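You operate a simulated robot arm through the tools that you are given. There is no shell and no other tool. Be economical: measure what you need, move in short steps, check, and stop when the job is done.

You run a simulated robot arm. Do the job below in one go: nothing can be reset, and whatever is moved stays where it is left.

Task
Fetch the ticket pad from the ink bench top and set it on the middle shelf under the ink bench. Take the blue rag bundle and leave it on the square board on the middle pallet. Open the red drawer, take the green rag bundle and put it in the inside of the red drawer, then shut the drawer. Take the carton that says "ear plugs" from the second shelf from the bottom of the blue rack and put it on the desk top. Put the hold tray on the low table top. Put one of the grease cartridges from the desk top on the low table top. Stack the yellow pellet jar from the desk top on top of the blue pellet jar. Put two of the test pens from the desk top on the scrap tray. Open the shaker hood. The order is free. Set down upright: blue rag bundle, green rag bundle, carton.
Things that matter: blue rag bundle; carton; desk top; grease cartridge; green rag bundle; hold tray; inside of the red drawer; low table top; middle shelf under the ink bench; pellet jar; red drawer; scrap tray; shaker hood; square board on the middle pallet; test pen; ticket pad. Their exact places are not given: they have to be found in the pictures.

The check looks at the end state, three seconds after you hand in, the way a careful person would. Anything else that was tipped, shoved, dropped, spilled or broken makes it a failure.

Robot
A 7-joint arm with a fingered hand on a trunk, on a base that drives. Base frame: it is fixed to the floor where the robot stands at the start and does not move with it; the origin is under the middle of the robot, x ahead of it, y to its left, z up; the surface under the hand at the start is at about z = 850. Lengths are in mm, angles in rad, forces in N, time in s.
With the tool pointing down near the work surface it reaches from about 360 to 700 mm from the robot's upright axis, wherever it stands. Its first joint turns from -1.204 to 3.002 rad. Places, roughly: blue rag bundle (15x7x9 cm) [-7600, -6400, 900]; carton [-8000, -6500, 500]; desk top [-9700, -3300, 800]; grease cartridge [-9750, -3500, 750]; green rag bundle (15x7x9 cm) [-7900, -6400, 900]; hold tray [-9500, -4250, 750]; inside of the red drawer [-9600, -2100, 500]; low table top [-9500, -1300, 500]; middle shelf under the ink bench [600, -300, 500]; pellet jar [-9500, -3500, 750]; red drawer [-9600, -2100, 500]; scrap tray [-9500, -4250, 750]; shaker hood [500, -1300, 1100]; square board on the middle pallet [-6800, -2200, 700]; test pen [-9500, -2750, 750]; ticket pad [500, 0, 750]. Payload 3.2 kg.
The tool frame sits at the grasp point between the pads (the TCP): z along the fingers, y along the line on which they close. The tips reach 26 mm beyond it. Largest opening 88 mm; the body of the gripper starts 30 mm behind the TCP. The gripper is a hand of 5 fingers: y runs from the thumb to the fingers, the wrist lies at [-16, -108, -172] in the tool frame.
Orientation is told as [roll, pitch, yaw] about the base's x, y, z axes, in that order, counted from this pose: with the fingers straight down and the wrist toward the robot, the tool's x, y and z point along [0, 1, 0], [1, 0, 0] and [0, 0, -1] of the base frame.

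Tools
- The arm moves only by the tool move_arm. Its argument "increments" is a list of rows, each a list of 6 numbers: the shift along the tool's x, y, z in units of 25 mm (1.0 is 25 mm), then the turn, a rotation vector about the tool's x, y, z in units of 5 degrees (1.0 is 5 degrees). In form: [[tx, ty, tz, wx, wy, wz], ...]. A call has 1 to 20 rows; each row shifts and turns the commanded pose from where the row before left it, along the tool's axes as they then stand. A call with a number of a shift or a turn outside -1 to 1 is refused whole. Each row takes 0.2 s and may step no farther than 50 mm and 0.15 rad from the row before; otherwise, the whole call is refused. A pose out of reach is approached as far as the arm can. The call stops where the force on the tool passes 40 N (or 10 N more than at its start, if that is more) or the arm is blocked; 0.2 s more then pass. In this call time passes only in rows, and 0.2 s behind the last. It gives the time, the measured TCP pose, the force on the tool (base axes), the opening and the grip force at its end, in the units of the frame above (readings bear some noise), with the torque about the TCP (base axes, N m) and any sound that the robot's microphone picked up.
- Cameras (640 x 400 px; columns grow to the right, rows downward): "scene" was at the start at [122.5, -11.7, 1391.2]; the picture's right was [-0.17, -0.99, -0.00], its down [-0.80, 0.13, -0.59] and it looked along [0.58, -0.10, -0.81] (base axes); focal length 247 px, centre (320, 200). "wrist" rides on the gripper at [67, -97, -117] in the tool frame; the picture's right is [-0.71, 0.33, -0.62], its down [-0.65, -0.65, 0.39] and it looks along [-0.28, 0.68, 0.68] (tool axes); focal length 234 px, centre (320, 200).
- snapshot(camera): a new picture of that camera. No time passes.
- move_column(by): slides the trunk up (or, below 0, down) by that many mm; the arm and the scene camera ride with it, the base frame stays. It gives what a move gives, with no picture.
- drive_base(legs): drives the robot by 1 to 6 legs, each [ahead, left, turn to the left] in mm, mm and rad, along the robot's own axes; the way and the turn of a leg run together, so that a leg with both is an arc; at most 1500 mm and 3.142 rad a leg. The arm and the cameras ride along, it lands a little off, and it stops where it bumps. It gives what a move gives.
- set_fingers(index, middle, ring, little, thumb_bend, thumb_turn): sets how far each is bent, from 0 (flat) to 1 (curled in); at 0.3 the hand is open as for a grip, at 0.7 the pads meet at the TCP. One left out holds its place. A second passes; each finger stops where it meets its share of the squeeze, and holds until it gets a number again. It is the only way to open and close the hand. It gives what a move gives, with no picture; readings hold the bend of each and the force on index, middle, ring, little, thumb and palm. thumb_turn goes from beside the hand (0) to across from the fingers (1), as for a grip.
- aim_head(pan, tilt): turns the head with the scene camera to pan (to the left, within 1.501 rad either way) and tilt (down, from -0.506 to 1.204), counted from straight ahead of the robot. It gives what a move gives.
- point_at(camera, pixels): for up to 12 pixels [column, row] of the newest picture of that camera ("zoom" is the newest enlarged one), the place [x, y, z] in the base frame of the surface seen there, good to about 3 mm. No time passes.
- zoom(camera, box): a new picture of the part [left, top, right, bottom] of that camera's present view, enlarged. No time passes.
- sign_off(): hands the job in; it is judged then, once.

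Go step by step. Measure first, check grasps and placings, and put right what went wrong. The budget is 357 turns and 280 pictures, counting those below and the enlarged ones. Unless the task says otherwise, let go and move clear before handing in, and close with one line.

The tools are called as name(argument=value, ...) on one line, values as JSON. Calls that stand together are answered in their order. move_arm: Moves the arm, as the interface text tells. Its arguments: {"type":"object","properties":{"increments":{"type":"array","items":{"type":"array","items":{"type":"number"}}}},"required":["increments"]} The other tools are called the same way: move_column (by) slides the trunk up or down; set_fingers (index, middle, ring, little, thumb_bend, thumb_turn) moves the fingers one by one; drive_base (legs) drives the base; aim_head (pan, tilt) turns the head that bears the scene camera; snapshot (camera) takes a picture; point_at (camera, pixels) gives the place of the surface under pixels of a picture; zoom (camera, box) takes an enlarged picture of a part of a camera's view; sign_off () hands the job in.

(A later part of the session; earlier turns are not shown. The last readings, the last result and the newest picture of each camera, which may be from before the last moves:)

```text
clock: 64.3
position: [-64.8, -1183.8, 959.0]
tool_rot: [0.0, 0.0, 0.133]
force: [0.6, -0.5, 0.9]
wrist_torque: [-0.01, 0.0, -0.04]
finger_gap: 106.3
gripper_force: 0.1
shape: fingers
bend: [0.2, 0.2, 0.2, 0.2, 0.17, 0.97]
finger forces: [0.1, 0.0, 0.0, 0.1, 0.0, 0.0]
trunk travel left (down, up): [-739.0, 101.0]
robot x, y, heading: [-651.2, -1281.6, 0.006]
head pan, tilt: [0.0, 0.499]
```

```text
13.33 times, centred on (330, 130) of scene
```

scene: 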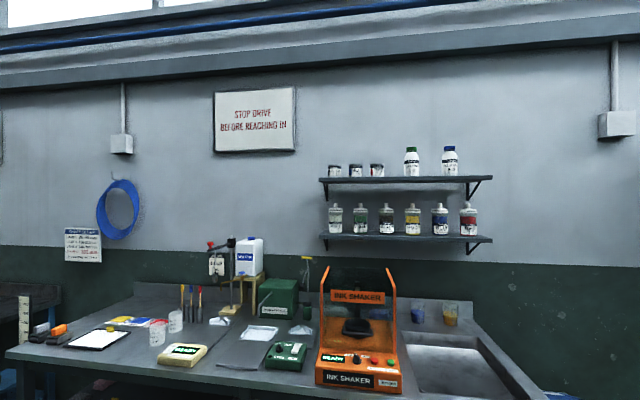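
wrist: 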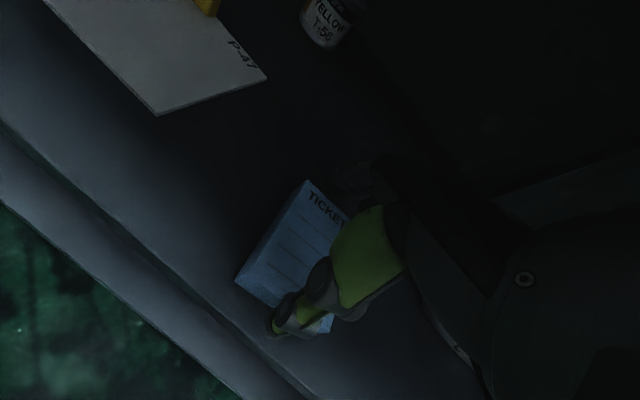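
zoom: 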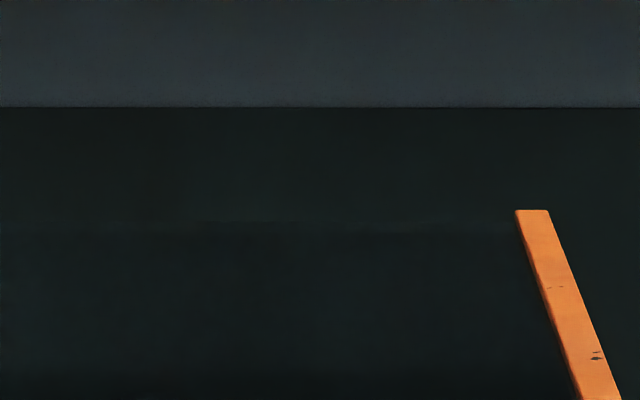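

The hood frame is y −1131…−1405, top z≈1170, front x≈420–450. I'll get closer and view it from the left side to find the hinge and lip.

move_column(by=100)

drive_base(legs=[[400, 400, 0]])

aim_head(pan=-0.75, tilt=0.45)

snapshot(camera="scene")

zoom(camera="scene", box=[240, 60, 480, 210])

```text
clock: 65.6
position: [-64.2, -1182.9, 1059.2]
tool_rot: [-0.002, -0.001, 0.133]
force: [0.2, 0.5, 0.0]
wrist_torque: [0.03, 0.0, 0.02]
finger_gap: 106.1
gripper_force: 0.1
shape: fingers
bend: [0.2, 0.2, 0.2, 0.2, 0.17, 0.97]
finger forces: [0.0, 0.0, 0.0, 0.0, 0.0, 0.0]
trunk travel left (down, up): [-839.0, 1.0]
robot x, y, heading: [-652.8, -1284.5, 0.003]
head pan, tilt: [0.0, 0.499]
```

```text
clock: 68.9
position: [337.3, -777.6, 1059.9]
tool_rot: [0.0, 0.0, 0.133]
force: [-0.4, 0.5, -0.6]
wrist_torque: [0.0, 0.06, 0.01]
finger_gap: 106.3
gripper_force: 0.0
shape: fingers
bend: [0.2, 0.2, 0.2, 0.2, 0.17, 0.97]
finger forces: [0.1, 0.0, 0.0, 0.0, 0.0, 0.0]
trunk travel left (down, up): [-839.0, 1.0]
robot x, y, heading: [-255.8, -882.0, 0.009]
head pan, tilt: [0.0, 0.499]
```

```text
clock: 70.0
position: [336.9, -777.6, 1060.0]
tool_rot: [0.001, -0.001, 0.134]
force: [-0.1, 0.2, -0.6]
wrist_torque: [-0.02, 0.0, -0.01]
finger_gap: 106.1
gripper_force: 0.0
shape: fingers
bend: [0.2, 0.2, 0.2, 0.2, 0.17, 0.97]
finger forces: [0.0, 0.0, 0.0, 0.1, 0.1, 0.1]
trunk travel left (down, up): [-839.0, 1.0]
robot x, y, heading: [-251.4, -880.7, 0.007]
head pan, tilt: [-0.75, 0.45]
```

```text
250 pictures are left
```

scene: 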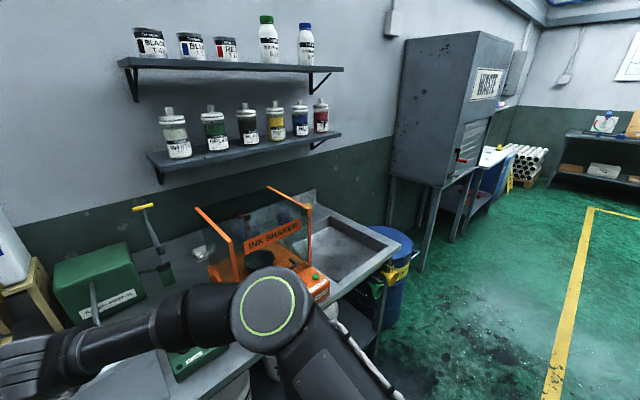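

```text
2.67 times, centred on (360, 135) of scene
```

zoom: 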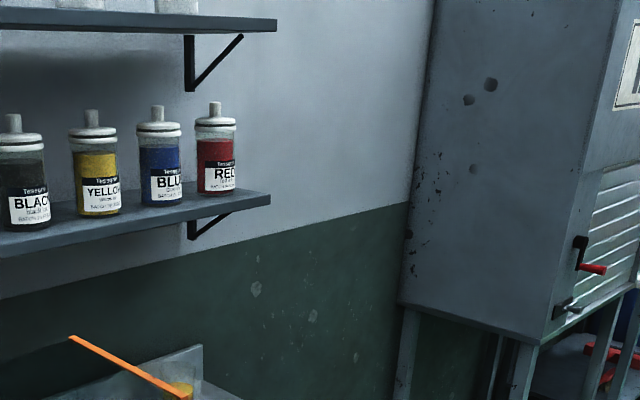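

zoom(camera="scene", box=[180, 170, 340, 270])

```text
4.00 times, centred on (260, 220) of scene
```

zoom: 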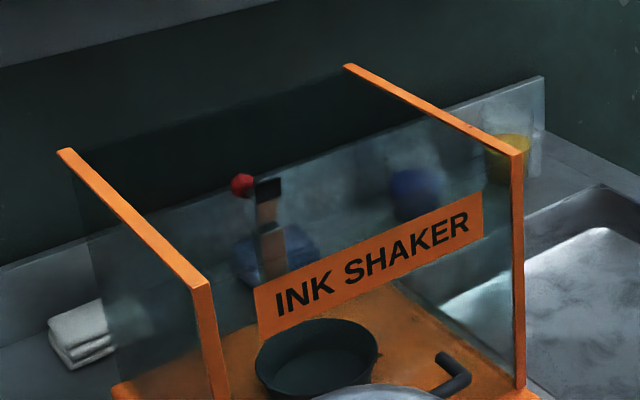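

A dark handle bar sits on the hood's front, at zoom (450,372). I'll measure it.

point_at(camera="zoom", pixels=[[440, 358], [452, 375], [440, 390], [465, 380], [200, 285], [66, 152], [350, 68], [516, 152], [519, 380], [210, 370], [330, 300]])

drive_base(legs=[[-350, -400, 0]])

aim_head(pan=0.0, tilt=0.6)

zoom(camera="scene", box=[256, 100, 384, 180])

```text
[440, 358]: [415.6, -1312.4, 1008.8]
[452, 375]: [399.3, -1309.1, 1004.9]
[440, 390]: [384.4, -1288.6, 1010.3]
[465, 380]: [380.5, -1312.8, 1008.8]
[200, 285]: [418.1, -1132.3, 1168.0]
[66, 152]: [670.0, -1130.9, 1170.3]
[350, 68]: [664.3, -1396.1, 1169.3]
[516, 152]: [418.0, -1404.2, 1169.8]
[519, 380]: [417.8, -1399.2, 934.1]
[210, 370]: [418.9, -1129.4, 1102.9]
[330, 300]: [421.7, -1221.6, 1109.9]
```

```text
clock: 73.0
position: [-7.4, -1180.3, 1059.1]
tool_rot: [-0.001, 0.0, 0.132]
force: [-0.1, 0.4, -0.5]
wrist_torque: [0.0, -0.02, 0.04]
finger_gap: 106.3
gripper_force: 0.0
shape: fingers
bend: [0.2, 0.2, 0.2, 0.2, 0.17, 0.97]
finger forces: [0.0, 0.1, 0.1, 0.0, 0.1, 0.0]
trunk travel left (down, up): [-839.0, 1.0]
robot x, y, heading: [-601.8, -1283.0, 0.004]
head pan, tilt: [-0.75, 0.45]
```

```text
clock: 74.1
position: [-8.0, -1181.2, 1059.7]
tool_rot: [0.001, 0.0, 0.131]
force: [0.4, 0.0, 0.2]
wrist_torque: [0.01, 0.0, -0.01]
finger_gap: 106.3
gripper_force: 0.0
shape: fingers
bend: [0.2, 0.2, 0.2, 0.2, 0.17, 0.97]
finger forces: [0.1, 0.1, 0.0, 0.0, 0.0, 0.1]
trunk travel left (down, up): [-839.0, 1.0]
robot x, y, heading: [-597.8, -1281.6, 0.011]
head pan, tilt: [0.0, 0.6]
```

```text
5.00 times, centred on (320, 140) of scene
```

zoom: 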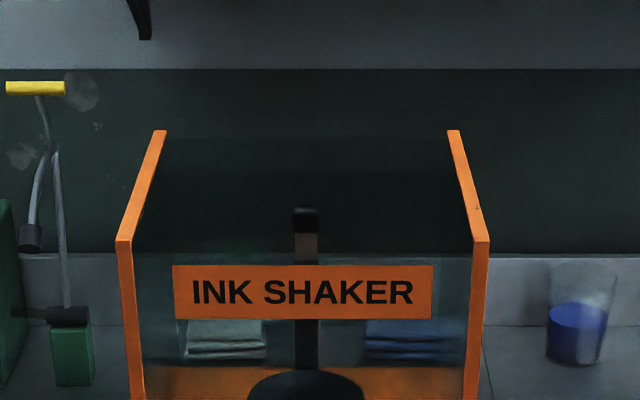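

The handle bar lies at x≈382, z≈1006, y≈−1220…−1313, about 35 mm in front of the hood face (418). I'll turn the hand to point forward (fingers above, thumb below) while still in free space.

move_arm(increments=[[0, 0, 0, 0, 0, 0.8], [0, 0, 0, 0, 0, 0.75], [0, 0, 0, -1, 0, 0], [0, 0, 0, -1, 0, 0], [0, 0, 0, -1, 0, 0], [0, 0, 0, -1, 0, 0], [0, 0, 0, -1, 0, 0], [0, 0, 0, -1, 0, 0], [0, 0, 0, -1, 0, 0], [0, 0, 0, -1, 0, 0], [0, 0, 0, -1, 0, 0], [0, 0, 0, -1, 0, 0], [0, 0, 0, -1, 0, 0], [0, 0, 0, -1, 0, 0], [0, 0, 0, -1, 0, 0], [0, 0, 0, -1, 0, 0], [0, 0, 0, -1, 0, 0], [0, 0, 0, -1, 0, 0], [0, 0, 0, -1, 0, 0], [0, 0, 0, -1, 0, 0]])

snapshot(camera="scene")

snapshot(camera="wrist")

```text
clock: 78.3
position: [-8.5, -1181.4, 1060.0]
tool_rot: [-3.068, -1.57, 3.065]
force: [-0.5, 0.2, -0.2]
wrist_torque: [-0.01, 0.02, -0.01]
finger_gap: 105.9
gripper_force: 0.0
shape: fingers
bend: [0.2, 0.2, 0.2, 0.2, 0.17, 0.97]
finger forces: [0.0, 0.0, 0.0, 0.0, 0.0, 0.0]
trunk travel left (down, up): [-839.0, 1.0]
robot x, y, heading: [-594.3, -1283.1, 0.002]
head pan, tilt: [0.0, 0.6]
```

```text
246 pictures are left
```

scene: 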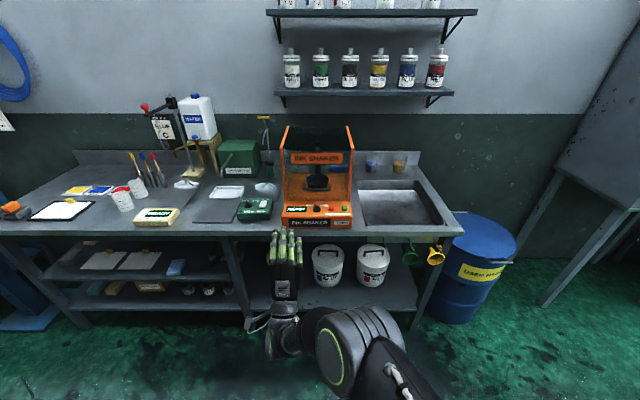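

```text
245 pictures are left
```

wrist: 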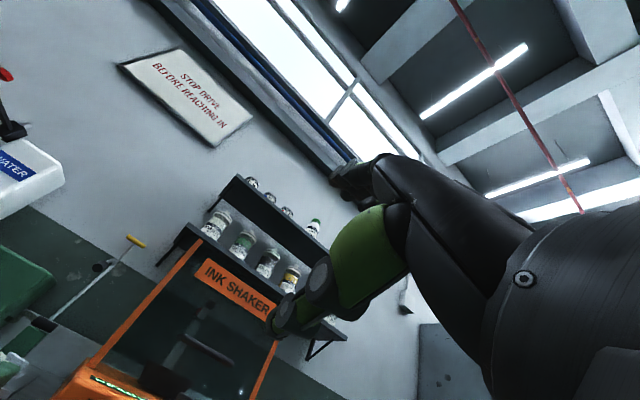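

The palm orientation in the scene picture (285,255) is surprising, so I'll measure some points on the hand and zoom in.

point_at(camera="scene", pixels=[[276, 240], [285, 240], [298, 245], [285, 265], [285, 290], [258, 322], [290, 335], [276, 232]])

zoom(camera="scene", box=[200, 200, 424, 340])

```text
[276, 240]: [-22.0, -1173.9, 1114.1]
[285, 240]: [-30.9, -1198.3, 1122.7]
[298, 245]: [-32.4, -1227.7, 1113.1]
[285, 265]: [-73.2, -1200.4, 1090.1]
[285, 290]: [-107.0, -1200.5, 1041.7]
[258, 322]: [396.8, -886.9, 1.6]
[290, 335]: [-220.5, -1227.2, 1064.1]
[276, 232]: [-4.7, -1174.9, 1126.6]
```

```text
2.86 times, centred on (312, 270) of scene
```

zoom: 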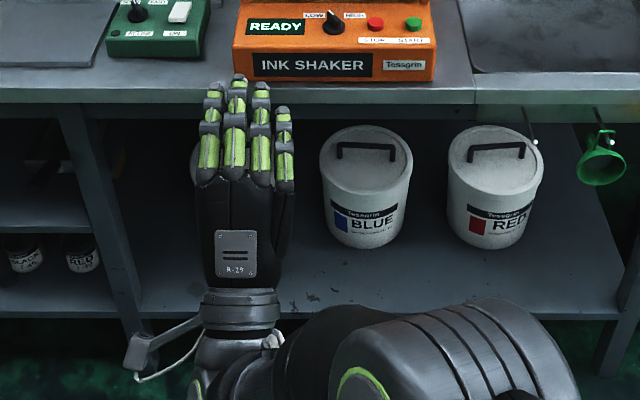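

That's the back of the hand (plate R-19), so fingers are above and thumb below as intended. I'll measure the console to see clearance for the thumb and palm.

point_at(camera="zoom", pixels=[[275, 20], [275, 38], [330, 40], [330, 55], [240, 78], [430, 78], [400, 8], [335, 20], [412, 25]])

zoom(camera="scene", box=[272, 150, 368, 210])

```text
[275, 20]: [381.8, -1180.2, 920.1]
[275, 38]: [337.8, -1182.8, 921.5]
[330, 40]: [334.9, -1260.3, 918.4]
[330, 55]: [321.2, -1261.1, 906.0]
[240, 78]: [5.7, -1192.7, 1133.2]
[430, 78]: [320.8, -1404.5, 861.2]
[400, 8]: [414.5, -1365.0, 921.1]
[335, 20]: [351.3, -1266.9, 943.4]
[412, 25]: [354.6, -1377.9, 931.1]
```

```text
6.67 times, centred on (320, 180) of scene
```

zoom: 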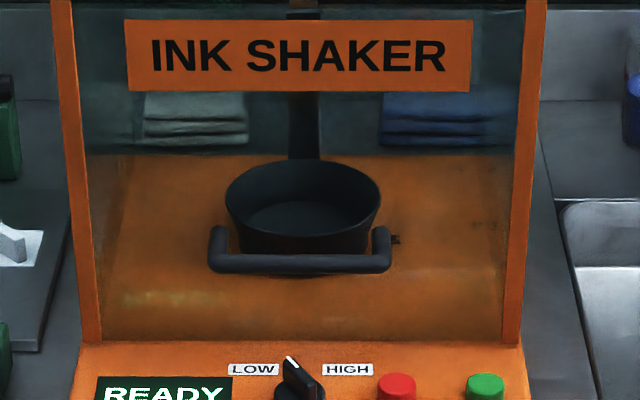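

The console top is z≈920 with the knob at (350,−1267, 943). I'll bend the thumb a bit for clearance, lower to z≈1012 and drive to just short of the handle.

set_fingers(index=0.25, middle=0.25, ring=0.25, little=0.25, thumb_bend=0.4)

move_column(by=-48)

drive_base(legs=[[310, -86, 0]])

aim_head(pan=0, tilt=0.8)

snapshot(camera="scene")

snapshot(camera="wrist")

```text
clock: 79.3
position: [-8.2, -1180.1, 1060.5]
tool_rot: [0.53, -1.572, -0.532]
force: [0.9, -0.4, 0.4]
wrist_torque: [0.0, -0.03, -0.01]
finger_gap: 83.7
gripper_force: 0.0
shape: fingers
bend: [0.25, 0.25, 0.25, 0.25, 0.4, 0.97]
finger forces: [0.0, 0.0, 0.1, 0.1, 0.0, 0.1]
trunk travel left (down, up): [-839.0, 1.0]
robot x, y, heading: [-596.5, -1283.1, 0.01]
head pan, tilt: [0.0, 0.6]
```

```text
clock: 80.2
position: [-10.6, -1181.1, 1012.1]
tool_rot: [2.101, -1.57, -2.103]
force: [-0.3, -0.8, -0.4]
wrist_torque: [0.0, 0.01, -0.01]
finger_gap: 83.9
gripper_force: 0.0
shape: fingers
bend: [0.25, 0.25, 0.25, 0.25, 0.4, 0.97]
finger forces: [0.0, 0.0, 0.0, 0.0, 0.1, 0.0]
trunk travel left (down, up): [-791.0, 49.0]
robot x, y, heading: [-595.5, -1283.9, 0.006]
head pan, tilt: [0.0, 0.6]
```

```text
clock: 82.4
position: [300.6, -1266.0, 1012.5]
tool_rot: [0.444, -1.571, -0.447]
force: [0.3, -0.4, -0.2]
wrist_torque: [-0.01, -0.03, 0.0]
finger_gap: 83.6
gripper_force: 0.1
shape: fingers
bend: [0.25, 0.25, 0.25, 0.25, 0.4, 0.97]
finger forces: [0.1, 0.0, 0.1, 0.0, 0.0, 0.0]
trunk travel left (down, up): [-791.0, 49.0]
robot x, y, heading: [-290.0, -1369.2, 0.007]
head pan, tilt: [0.0, 0.6]
```

```text
clock: 83.1
position: [300.8, -1266.4, 1011.3]
tool_rot: [0.28, -1.572, -0.281]
force: [0.3, -0.4, 0.6]
wrist_torque: [0.01, 0.03, -0.03]
finger_gap: 83.7
gripper_force: 0.0
shape: fingers
bend: [0.25, 0.25, 0.25, 0.25, 0.4, 0.97]
finger forces: [0.0, 0.0, 0.2, 0.1, 0.0, 0.0]
trunk travel left (down, up): [-791.0, 49.0]
robot x, y, heading: [-283.8, -1368.6, -0.0]
head pan, tilt: [0.0, 0.799]
```

```text
242 pictures are left
```

scene: 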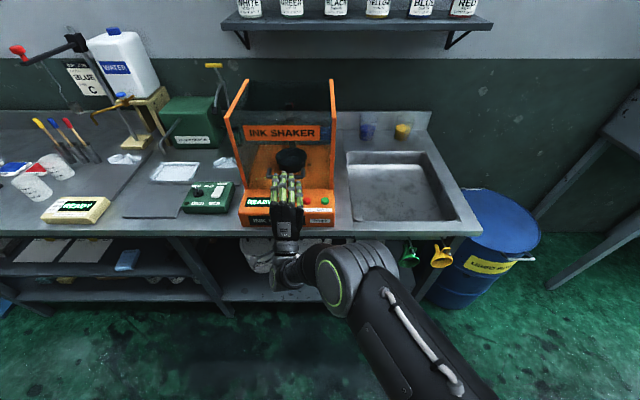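

```text
241 pictures are left
```

wrist: 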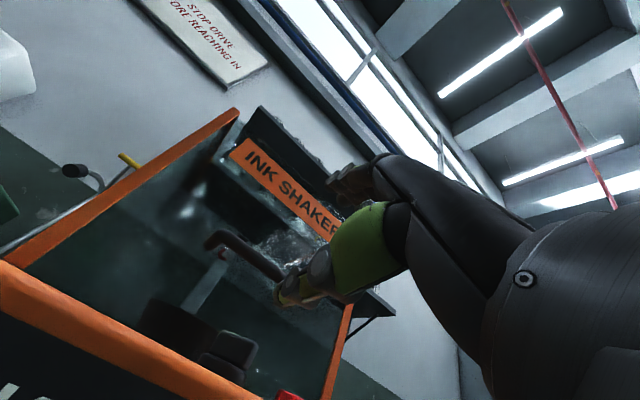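

The handle is in wrist view at (245,255). I'll measure it and the thumb tip before advancing.

point_at(camera="wrist", pixels=[[213, 236], [240, 252], [262, 266], [280, 296], [300, 292], [290, 275], [345, 185], [225, 350]])

zoom(camera="wrist", box=[180, 150, 420, 330])

```text
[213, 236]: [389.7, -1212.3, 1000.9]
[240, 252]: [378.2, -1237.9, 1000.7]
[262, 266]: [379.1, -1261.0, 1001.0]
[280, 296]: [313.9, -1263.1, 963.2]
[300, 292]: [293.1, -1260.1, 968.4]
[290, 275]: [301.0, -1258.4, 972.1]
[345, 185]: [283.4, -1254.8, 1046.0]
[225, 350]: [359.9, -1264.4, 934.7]
```

```text
2.22 times, centred on (300, 240) of wrist
```

zoom: 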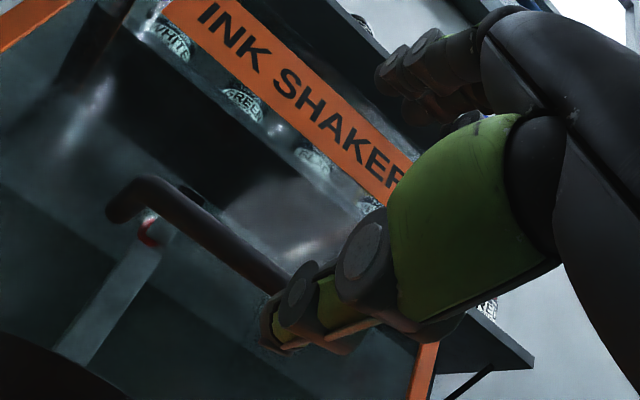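

Bar centre ≈ (380, 1007), between the thumb (968) and fingers (1046). I'll advance 78 mm and close around it.

move_arm(increments=[[0, 0, 0.8, 0, 0, 0], [0, 0, 0.8, 0, 0, 0], [0, 0, 0.8, 0, 0, 0], [0, 0, 0.7, 0, 0, 0]])

set_fingers(index=0.65, middle=0.65, ring=0.65, little=0.65, thumb_bend=0.65)

snapshot(camera="wrist")

zoom(camera="scene", box=[216, 100, 360, 250])

```text
clock: 84.1
position: [377.9, -1267.0, 1010.9]
tool_rot: [-0.554, -1.567, 0.552]
force: [-0.1, 0.5, 0.5]
wrist_torque: [-0.04, -0.01, 0.0]
finger_gap: 83.7
gripper_force: 0.2
shape: fingers
bend: [0.25, 0.25, 0.25, 0.25, 0.4, 0.97]
finger forces: [0.0, 0.0, 0.0, 0.1, 0.0, 0.1]
trunk travel left (down, up): [-791.0, 49.0]
robot x, y, heading: [-284.9, -1366.0, 0.003]
head pan, tilt: [0.0, 0.799]
```

```text
clock: 85.1
position: [379.6, -1267.3, 1010.4]
tool_rot: [-0.194, -1.569, 0.189]
force: [0.2, 0.9, -1.7]
wrist_torque: [0.0, 0.02, 0.02]
finger_gap: 15.5
gripper_force: 0.8
shape: fingers
bend: [0.65, 0.65, 0.65, 0.65, 0.64, 0.97]
finger forces: [0.0, 0.0, 0.0, 0.0, 1.4, 0.0]
trunk travel left (down, up): [-791.0, 49.0]
robot x, y, heading: [-287.9, -1371.7, 0.005]
head pan, tilt: [0.0, 0.799]
```

```text
239 pictures are left
```

wrist: 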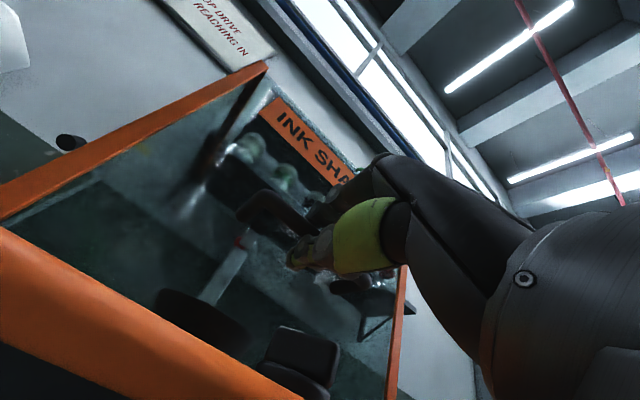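

```text
2.67 times, centred on (288, 175) of scene
```

zoom: 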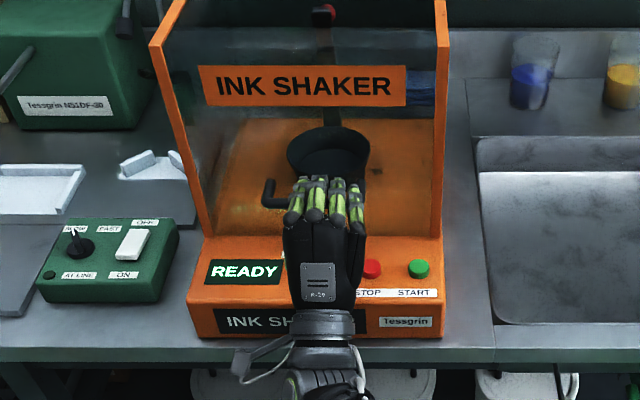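

The bar is loosely caged (gap 15.5 mm). I'll lift a small amount to feel how the hood moves.

move_arm(increments=[[0, 0.6, 0, 0, 0, 0], [0, 0.6, 0, 0, 0, 0]])

zoom(camera="scene", box=[216, 70, 360, 220])

```text
clock: 85.7
position: [378.2, -1266.4, 1040.9]
tool_rot: [-2.203, -1.571, 2.197]
force: [0.9, 0.5, -1.2]
wrist_torque: [-0.03, 0.03, 0.0]
finger_gap: 16.1
gripper_force: 0.3
shape: fingers
bend: [0.65, 0.65, 0.65, 0.65, 0.64, 0.97]
finger forces: [0.0, 0.0, 0.1, 0.0, 1.4, 0.0]
trunk travel left (down, up): [-791.0, 49.0]
robot x, y, heading: [-286.2, -1368.2, 0.005]
head pan, tilt: [0.0, 0.799]
```

```text
2.67 times, centred on (288, 145) of scene
```

zoom: 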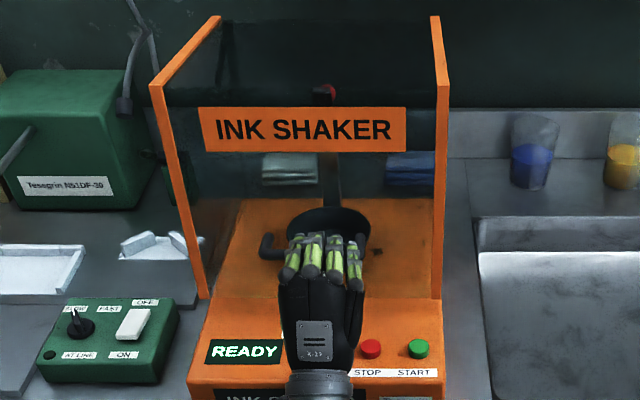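

The hood seems to have risen with nearly no force. I'll measure the frame corners to find the hinge.

point_at(camera="zoom", pixels=[[153, 88], [217, 19], [204, 294], [444, 90], [435, 18], [438, 294], [266, 250], [300, 130]])

```text
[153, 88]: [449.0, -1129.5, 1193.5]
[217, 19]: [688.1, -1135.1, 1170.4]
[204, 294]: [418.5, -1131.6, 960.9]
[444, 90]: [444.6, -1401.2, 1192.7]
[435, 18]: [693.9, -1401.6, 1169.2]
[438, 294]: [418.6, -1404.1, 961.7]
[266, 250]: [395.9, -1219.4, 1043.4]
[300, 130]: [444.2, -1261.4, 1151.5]
```

The rear-bottom edge is the hinge (≈ x 680, z 934): the bottom front rose while the rear top moved back. I need the base closer for the full arc, so I'll lower the hood, release, retract the arm 150 mm and advance the base by the same.

move_arm(increments=[[0, -0.6, 0, 0, 0, 0], [0, -0.6, 0, 0, 0, 0]])

set_fingers(index=0.25, middle=0.25, ring=0.25, little=0.25, thumb_bend=0.4)

move_arm(increments=[[0, 0, -1, 0, 0, 0], [0, 0, -1, 0, 0, 0], [0, 0, -1, 0, 0, 0], [0, 0, -1, 0, 0, 0], [0, 0, -1, 0, 0, 0], [0, 0, -1, 0, 0, 0], [0, 0, -1, 0, 0, 0], [0, 0, -1, 0, 0, 0]])

snapshot(camera="scene")

```text
clock: 86.3
position: [376.7, -1267.2, 1012.6]
tool_rot: [2.827, -1.57, -2.833]
force: [0.3, -0.5, -1.6]
wrist_torque: [0.0, 0.01, -0.02]
finger_gap: 14.8
gripper_force: 1.2
shape: fingers
bend: [0.65, 0.65, 0.65, 0.65, 0.64, 0.97]
finger forces: [0.0, 0.0, 0.0, 0.0, 0.9, 0.0]
trunk travel left (down, up): [-791.0, 49.0]
robot x, y, heading: [-290.7, -1367.1, 0.006]
head pan, tilt: [0.0, 0.799]
```

```text
clock: 87.3
position: [376.6, -1267.4, 1012.3]
tool_rot: [0.645, -1.57, -0.652]
force: [1.1, 0.3, 0.0]
wrist_torque: [-0.01, -0.01, 0.01]
finger_gap: 83.3
gripper_force: 0.0
shape: fingers
bend: [0.25, 0.25, 0.25, 0.25, 0.4, 0.97]
finger forces: [0.0, 0.0, 0.1, 0.0, 0.0, 0.1]
trunk travel left (down, up): [-791.0, 49.0]
robot x, y, heading: [-288.2, -1367.5, 0.004]
head pan, tilt: [0.0, 0.799]
```

```text
clock: 89.1
position: [243.5, -1255.9, 1012.8]
tool_rot: [-0.23, -1.569, 0.227]
force: [-0.3, 0.6, 0.1]
wrist_torque: [0.02, -0.03, 0.0]
finger_gap: 83.4
gripper_force: 0.1
shape: fingers
bend: [0.25, 0.25, 0.25, 0.25, 0.4, 0.97]
finger forces: [0.0, 0.0, 0.1, 0.1, 0.0, 0.0]
out of reach, approached as far as the arm can: row 6, 7, 8
trunk travel left (down, up): [-791.0, 49.0]
robot x, y, heading: [-290.3, -1368.8, 0.003]
head pan, tilt: [0.0, 0.799]
```

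```text
236 pictures are left
```

scene: 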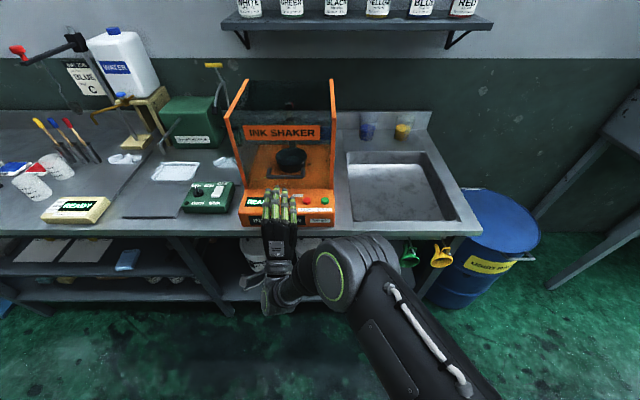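

The arm retracts to x≈243. I'll drive the base forward 133 mm so the hand lands around the handle again with the arm folded.

drive_base(legs=[[133, -11, 0]])

snapshot(camera="wrist")

zoom(camera="scene", box=[216, 130, 360, 280])

```text
clock: 90.4
position: [377.1, -1266.0, 1013.2]
tool_rot: [-0.093, -1.569, 0.09]
force: [-1.0, -0.4, -0.1]
wrist_torque: [0.02, 0.03, 0.01]
finger_gap: 83.2
gripper_force: 0.1
shape: fingers
bend: [0.25, 0.25, 0.25, 0.25, 0.4, 0.97]
finger forces: [0.1, 0.1, 0.0, 0.0, 0.1, 0.0]
trunk travel left (down, up): [-791.0, 49.0]
robot x, y, heading: [-156.9, -1379.1, 0.004]
head pan, tilt: [0.0, 0.799]
```

```text
235 pictures are left
```

wrist: 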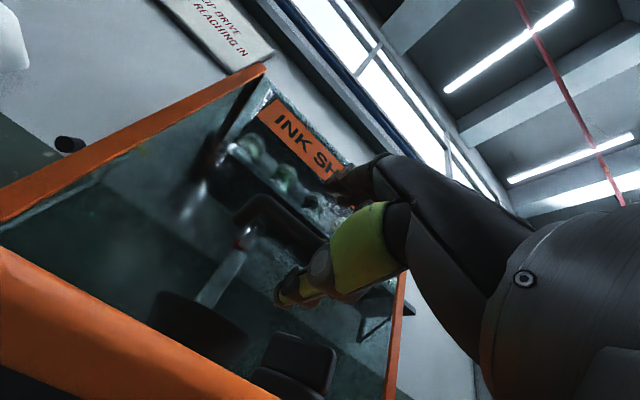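

```text
2.67 times, centred on (288, 205) of scene
```

zoom: 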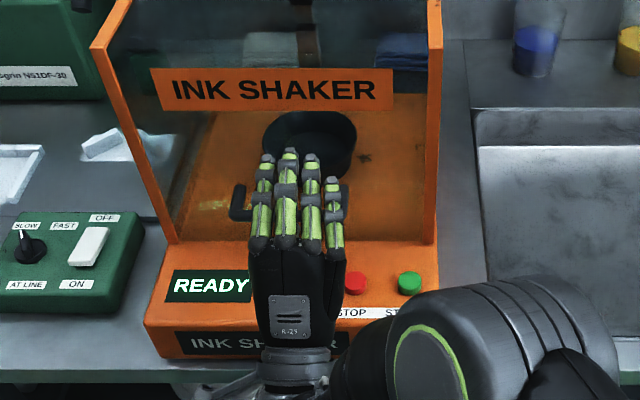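

Same relation to the handle as before. Close the cage and lift along the hinge arc, pitching with the hood.

set_fingers(index=0.65, middle=0.65, ring=0.65, little=0.65, thumb_bend=0.65)

move_arm(increments=[[0, 0.82, 0.21, 0.8, 0, 0], [0, 0.82, 0.21, 0.8, 0, 0], [0, 0.82, 0.21, 0.8, 0, 0], [0, 0.82, 0.21, 0.8, 0, 0], [0, 0.82, 0.21, 0.8, 0, 0]])

aim_head(pan=0.15, tilt=0.7)

snapshot(camera="scene")

snapshot(camera="wrist")

```text
clock: 91.4
position: [376.5, -1266.2, 1012.9]
tool_rot: [-0.077, -1.568, 0.073]
force: [0.0, 0.3, -0.7]
wrist_torque: [-0.01, -0.01, -0.02]
finger_gap: 16.3
gripper_force: 0.7
shape: fingers
bend: [0.65, 0.65, 0.65, 0.65, 0.64, 0.97]
finger forces: [0.0, 0.1, 0.1, 0.1, 1.5, 0.0]
trunk travel left (down, up): [-791.0, 49.0]
robot x, y, heading: [-157.1, -1378.7, -0.003]
head pan, tilt: [0.0, 0.799]
```

```text
clock: 92.6
position: [415.3, -1267.6, 1112.1]
tool_rot: [0.0, -1.219, -0.006]
force: [0.0, 0.0, -1.2]
wrist_torque: [-0.01, 0.0, 0.04]
finger_gap: 14.2
gripper_force: 0.4
shape: fingers
bend: [0.65, 0.65, 0.65, 0.65, 0.65, 0.97]
finger forces: [0.0, 0.0, 0.1, 0.0, 0.5, 0.0]
trunk travel left (down, up): [-791.0, 49.0]
robot x, y, heading: [-157.7, -1380.1, 0.006]
head pan, tilt: [0.0, 0.799]
```

```text
clock: 93.3
position: [416.7, -1267.1, 1110.8]
tool_rot: [0.001, -1.222, -0.003]
force: [-0.3, -0.4, -0.7]
wrist_torque: [0.02, 0.0, 0.03]
finger_gap: 14.2
gripper_force: 0.4
shape: fingers
bend: [0.65, 0.65, 0.65, 0.65, 0.65, 0.97]
finger forces: [0.0, 0.0, 0.0, 0.0, 0.2, 0.0]
trunk travel left (down, up): [-791.0, 49.0]
robot x, y, heading: [-158.0, -1378.6, 0.005]
head pan, tilt: [0.15, 0.7]
```

```text
233 pictures are left
```

scene: 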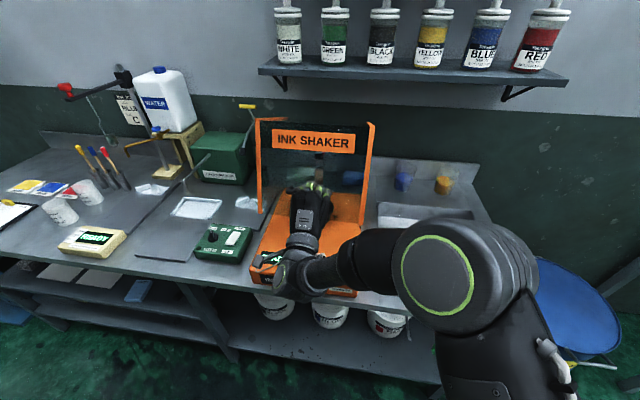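

```text
232 pictures are left
```

wrist: 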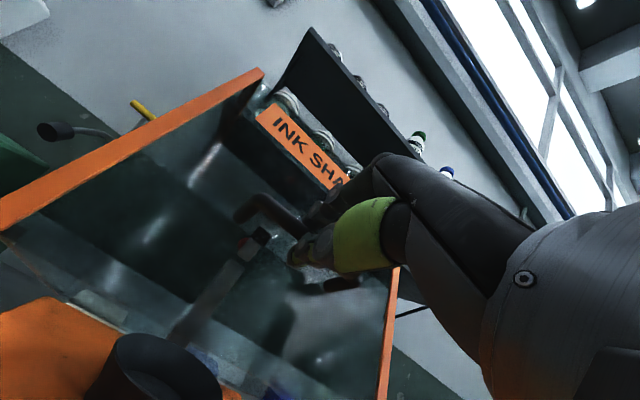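

The hood follows the arc freely. Continue another 20°.

move_arm(increments=[[0, 0.82, 0.21, 0.8, 0, 0], [0, 0.82, 0.21, 0.8, 0, 0], [0, 0.82, 0.21, 0.8, 0, 0], [0, 0.82, 0.21, 0.8, 0, 0], [0, 0.82, 0.21, 0.8, 0, 0]])

snapshot(camera="scene")

snapshot(camera="wrist")

```text
clock: 94.5
position: [488.1, -1268.6, 1188.6]
tool_rot: [0.001, -0.873, -0.004]
force: [0.5, -1.0, 0.4]
wrist_torque: [0.03, 0.02, -0.03]
finger_gap: 14.0
gripper_force: 0.4
shape: fingers
bend: [0.65, 0.64, 0.65, 0.65, 0.65, 0.97]
finger forces: [0.1, 0.6, 0.1, 0.0, 0.0, 0.0]
trunk travel left (down, up): [-791.0, 49.0]
robot x, y, heading: [-156.5, -1380.3, 0.004]
head pan, tilt: [0.15, 0.7]
```

```text
231 pictures are left
```

scene: 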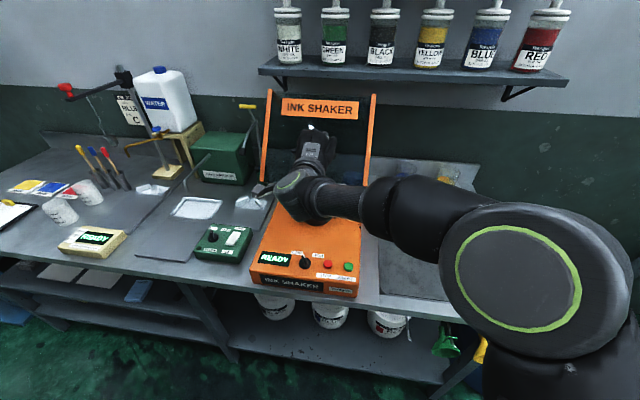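

```text
230 pictures are left
```

wrist: 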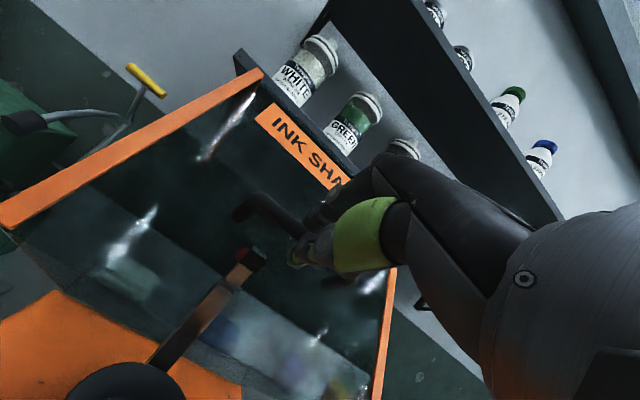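

Hood at about 40°. Continue a few rows, watching reach.

move_arm(increments=[[0, 0.82, 0.21, 0.8, 0, 0], [0, 0.82, 0.21, 0.8, 0, 0], [0, 0.82, 0.21, 0.8, 0, 0], [0, 0.82, 0.21, 0.8, 0, 0]])

snapshot(camera="scene")

```text
clock: 95.5
position: [561.0, -1266.8, 1229.1]
tool_rot: [0.002, -0.592, -0.004]
force: [0.5, -0.9, 1.8]
wrist_torque: [0.0, -0.05, -0.01]
finger_gap: 14.2
gripper_force: 1.5
shape: fingers
bend: [0.65, 0.64, 0.65, 0.65, 0.65, 0.97]
finger forces: [0.3, 1.4, 0.2, 0.0, 0.0, 0.0]
trunk travel left (down, up): [-791.0, 49.0]
robot x, y, heading: [-156.1, -1378.9, 0.007]
head pan, tilt: [0.15, 0.7]
```

```text
229 pictures are left
```

scene: 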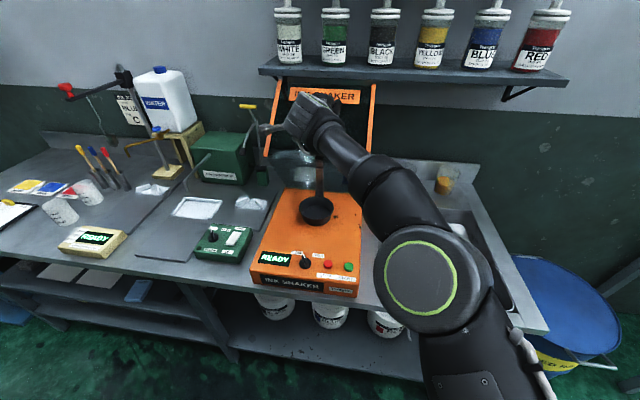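

At ~56° the hood is past its balance point (force now tips backward), so I must ease it onto its stop. Advance the base a little, then keep following.

move_arm(increments=[[0, 0.82, 0.21, 0.8, 0, 0], [0, 0.82, 0.21, 0.8, 0, 0]])

snapshot(camera="wrist")

zoom(camera="scene", box=[220, 50, 420, 200])

```text
clock: 96.1
position: [559.2, -1272.2, 1220.7]
tool_rot: [-0.007, -0.52, -0.004]
force: [1.4, 0.1, -1.1]
wrist_torque: [0.01, -0.02, 0.0]
finger_gap: 14.3
gripper_force: 0.1
shape: fingers
bend: [0.65, 0.65, 0.65, 0.65, 0.65, 0.97]
finger forces: [0.3, 0.3, 0.3, 0.0, 0.1, 0.0]
out of reach, approached as far as the arm can: row 1, 2
trunk travel left (down, up): [-791.0, 49.0]
robot x, y, heading: [-153.4, -1379.6, 0.001]
head pan, tilt: [0.15, 0.7]
```

```text
228 pictures are left
```

wrist: 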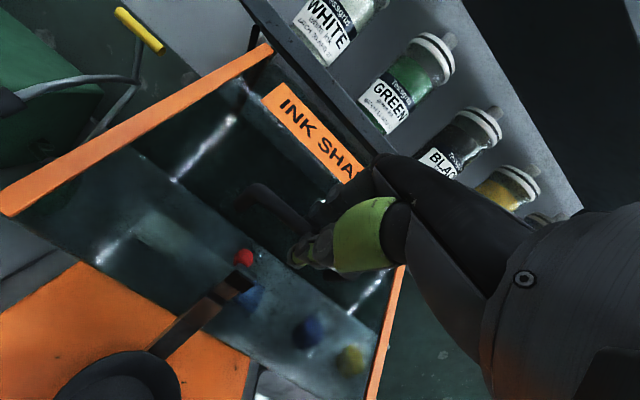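

```text
2.67 times, centred on (320, 125) of scene
```

zoom: 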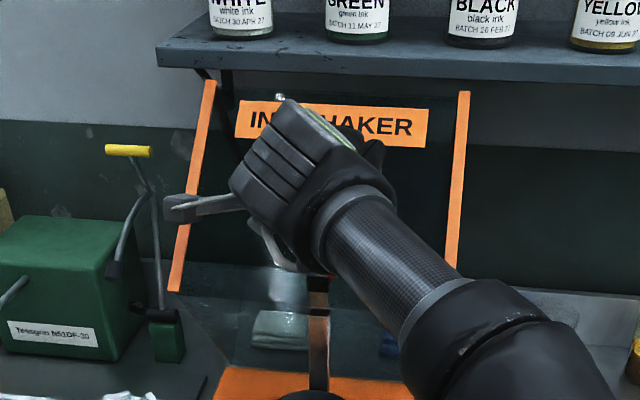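

Out of arm reach; I'll drive the base ahead 50 mm, which now pushes nearly along the arc.

drive_base(legs=[[50, 0, 0]])

zoom(camera="scene", box=[220, 50, 420, 200])

```text
clock: 97.0
position: [608.1, -1273.9, 1221.8]
tool_rot: [-0.006, -0.521, -0.003]
force: [2.1, 1.3, 1.0]
wrist_torque: [-0.06, 0.01, 0.01]
finger_gap: 14.4
gripper_force: 0.8
shape: fingers
bend: [0.64, 0.65, 0.65, 0.65, 0.65, 0.97]
finger forces: [1.0, 0.0, 0.0, 0.3, 0.1, 0.1]
trunk travel left (down, up): [-791.0, 49.0]
robot x, y, heading: [-104.8, -1378.7, 0.001]
head pan, tilt: [0.15, 0.7]
```

```text
2.67 times, centred on (320, 125) of scene
```

zoom: 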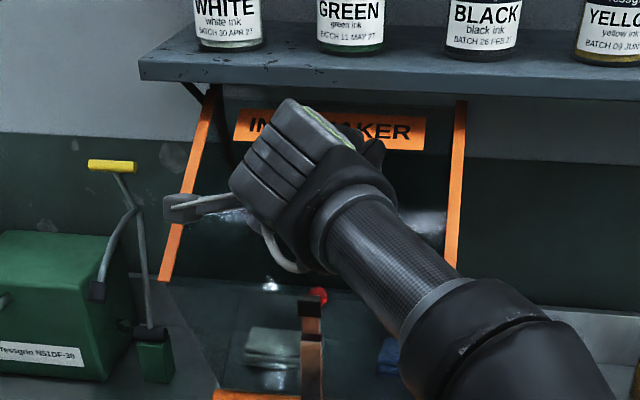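

Measure the posts to get the present angle.

point_at(camera="zoom", pixels=[[166, 276], [206, 110], [450, 260], [460, 110], [145, 75], [300, 88], [258, 125]])

```text
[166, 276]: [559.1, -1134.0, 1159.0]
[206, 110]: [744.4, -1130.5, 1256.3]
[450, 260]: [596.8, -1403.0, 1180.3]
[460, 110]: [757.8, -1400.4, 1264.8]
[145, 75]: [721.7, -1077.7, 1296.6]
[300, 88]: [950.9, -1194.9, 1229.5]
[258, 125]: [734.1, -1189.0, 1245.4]
```

Hood is at about 62°. The next part of the arc is nearly horizontal: drive 45 mm, then pitch the hand to follow.

drive_base(legs=[[45, 0, 0]])

move_arm(increments=[[0, 0, 0, 0.9, 0, 0], [0, 0, 0, 0.9, 0, 0]])

zoom(camera="scene", box=[220, 50, 420, 200])

```text
clock: 97.9
position: [654.3, -1274.3, 1222.9]
tool_rot: [-0.003, -0.521, -0.006]
force: [0.6, 0.2, 8.3]
wrist_torque: [0.01, 0.17, 0.11]
finger_gap: 14.6
gripper_force: 6.1
shape: fingers
bend: [0.63, 0.65, 0.65, 0.64, 0.66, 0.97]
finger forces: [3.0, 0.1, 0.0, 1.9, 7.2, 0.1]
trunk travel left (down, up): [-791.0, 49.0]
robot x, y, heading: [-64.4, -1379.2, 0.007]
head pan, tilt: [0.15, 0.7]
```

```text
clock: 98.5
position: [636.5, -1284.6, 1216.5]
tool_rot: [-0.003, -0.379, 0.001]
force: [-2.0, 9.8, 25.7]
wrist_torque: [-0.16, -0.36, 0.14]
finger_gap: 14.1
gripper_force: 13.4
shape: fingers
bend: [0.64, 0.65, 0.63, 0.65, 0.65, 0.97]
finger forces: [1.5, 21.6, 3.3, 0.1, 1.4, 0.1]
out of reach, approached as far as the arm can: row 2
trunk travel left (down, up): [-791.0, 49.0]
robot x, y, heading: [-62.1, -1376.8, 0.007]
head pan, tilt: [0.15, 0.7]
```

```text
2.67 times, centred on (320, 125) of scene
```

zoom: 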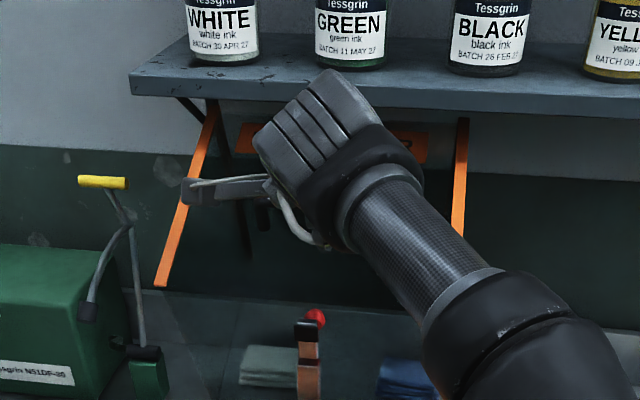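

Force reached 26 N. I'll check whether the hood is at its stop.

point_at(camera="zoom", pixels=[[160, 282], [200, 140], [455, 240], [460, 150], [340, 90]])

snapshot(camera="wrist")

```text
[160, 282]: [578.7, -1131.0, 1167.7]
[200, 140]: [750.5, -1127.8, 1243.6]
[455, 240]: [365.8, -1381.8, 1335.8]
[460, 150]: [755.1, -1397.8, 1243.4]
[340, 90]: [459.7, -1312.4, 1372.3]
```

```text
224 pictures are left
```

wrist: 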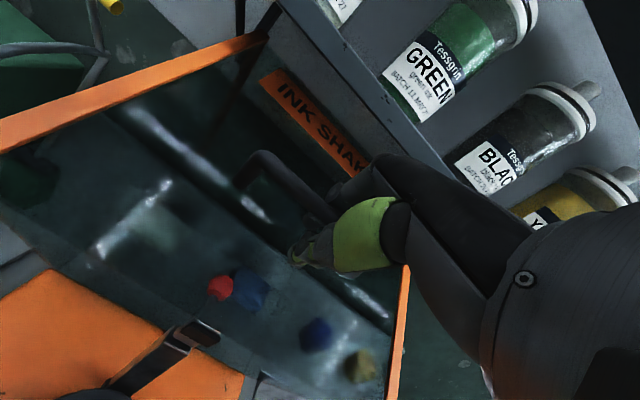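

Hood is at ~66°, well past balance. I'll open the cage partially and see whether it rests or moves.

set_fingers(index=0.5, middle=0.5, ring=0.5, little=0.5, thumb_bend=0.55)

zoom(camera="scene", box=[220, 50, 420, 200])

snapshot(camera="wrist")

```text
clock: 99.5
position: [637.4, -1286.7, 1215.7]
tool_rot: [-0.003, -0.378, -0.002]
force: [-1.6, 8.2, 25.9]
wrist_torque: [0.02, -0.05, 0.03]
finger_gap: 34.2
gripper_force: 15.5
shape: fingers
bend: [0.46, 0.54, 0.49, 0.5, 0.6, 0.96]
finger forces: [5.6, 12.7, 0.9, 0.0, 11.9, 0.0]
trunk travel left (down, up): [-791.0, 49.0]
robot x, y, heading: [-65.8, -1376.8, 0.001]
head pan, tilt: [0.15, 0.7]
```

```text
2.67 times, centred on (320, 125) of scene
```

zoom: 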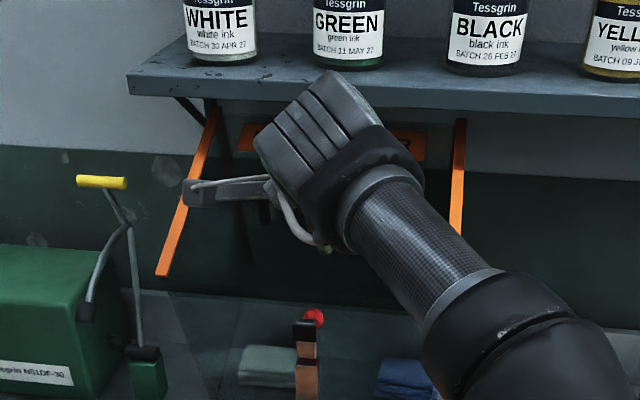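

```text
222 pictures are left
```

wrist: 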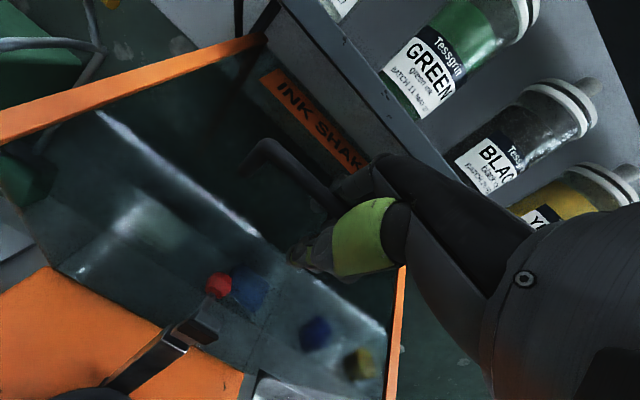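

The hood has moved back a bit more. I'll ease the hand back 10 mm along its axis to remove the pressure, then open fully.

move_arm(increments=[[0, 0, -0.4, 0, 0, 0]])

set_fingers(index=0.3, middle=0.3, ring=0.3, little=0.3, thumb_bend=0.4)

zoom(camera="scene", box=[220, 50, 420, 200])

snapshot(camera="wrist")

```text
clock: 99.9
position: [638.0, -1287.7, 1215.5]
tool_rot: [-0.008, -0.363, -0.004]
force: [0.9, 5.9, 7.8]
wrist_torque: [-0.07, -0.07, 0.08]
finger_gap: 43.5
gripper_force: 7.5
shape: fingers
bend: [0.46, 0.54, 0.49, 0.5, 0.55, 0.97]
finger forces: [5.3, 7.7, 0.9, 0.0, 0.5, 0.0]
trunk travel left (down, up): [-791.0, 49.0]
robot x, y, heading: [-62.3, -1378.0, 0.005]
head pan, tilt: [0.15, 0.7]
```

```text
clock: 100.9
position: [639.4, -1289.6, 1217.1]
tool_rot: [-0.002, -0.365, -0.004]
force: [1.6, -1.4, -0.4]
wrist_torque: [0.02, 0.02, -0.02]
finger_gap: 78.1
gripper_force: 0.6
shape: fingers
bend: [0.29, 0.3, 0.3, 0.3, 0.4, 0.97]
finger forces: [1.4, 0.0, 0.3, 0.1, 0.0, 0.0]
trunk travel left (down, up): [-791.0, 49.0]
robot x, y, heading: [-62.5, -1378.0, -0.001]
head pan, tilt: [0.15, 0.7]
```

```text
2.67 times, centred on (320, 125) of scene
```

zoom: 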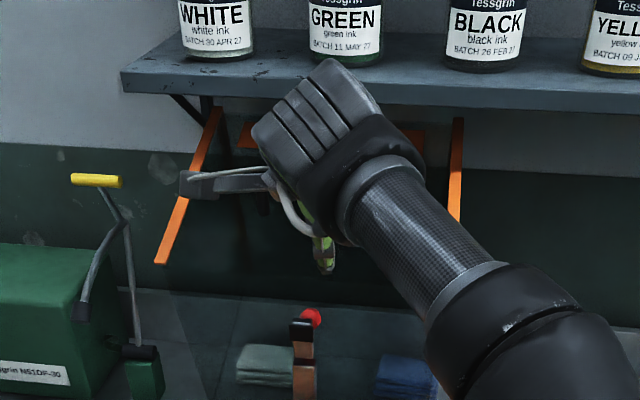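

```text
220 pictures are left
```

wrist: 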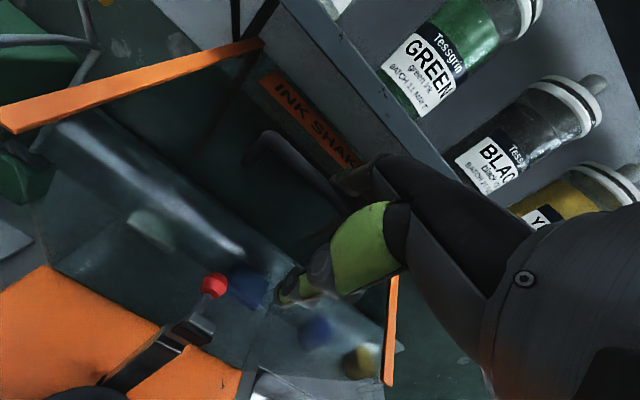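

The bar leans lightly on the index finger (1.4 N) and follows as the fingers open. Open further and check.

set_fingers(index=0.1, middle=0.1, ring=0.1, little=0.1, thumb_bend=0.4)

zoom(camera="scene", box=[220, 50, 420, 200])

point_at(camera="zoom", pixels=[[158, 258], [200, 145], [453, 200], [458, 140], [160, 250], [205, 130]])

snapshot(camera="wrist")

```text
clock: 101.9
position: [639.2, -1288.6, 1215.6]
tool_rot: [-0.004, -0.367, -0.005]
force: [-0.6, 0.2, 0.0]
wrist_torque: [-0.03, -0.03, 0.0]
finger_gap: 100.8
gripper_force: 0.1
shape: fingers
bend: [0.1, 0.1, 0.1, 0.1, 0.4, 0.97]
finger forces: [0.1, 0.0, 0.0, 0.1, 0.0, 0.0]
trunk travel left (down, up): [-791.0, 49.0]
robot x, y, heading: [-64.2, -1381.3, 0.004]
head pan, tilt: [0.15, 0.7]
```

```text
2.67 times, centred on (320, 125) of scene
```

zoom: 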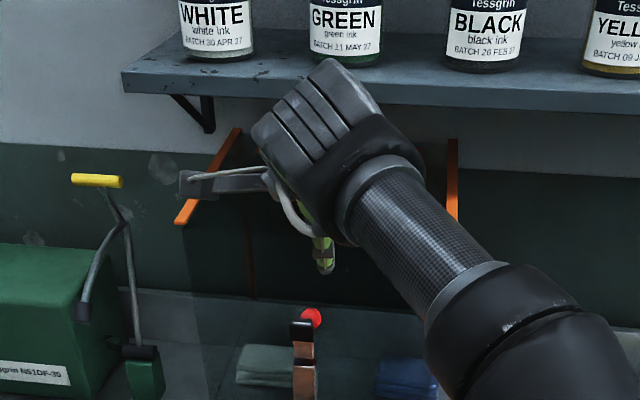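

```text
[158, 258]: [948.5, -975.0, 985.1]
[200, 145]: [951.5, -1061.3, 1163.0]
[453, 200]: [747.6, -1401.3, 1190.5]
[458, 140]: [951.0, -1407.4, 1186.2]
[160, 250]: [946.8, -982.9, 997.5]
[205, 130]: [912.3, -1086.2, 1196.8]
```

```text
218 pictures are left
```

wrist: 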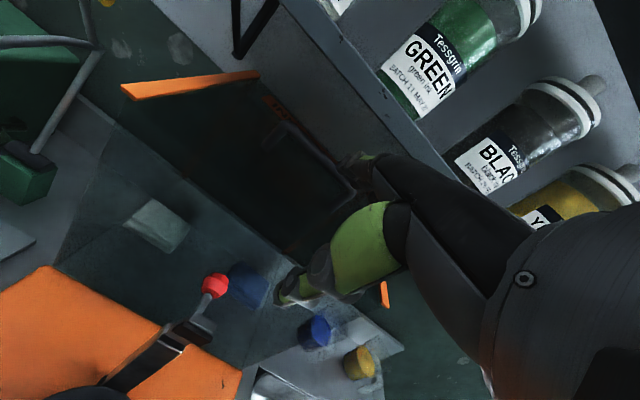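

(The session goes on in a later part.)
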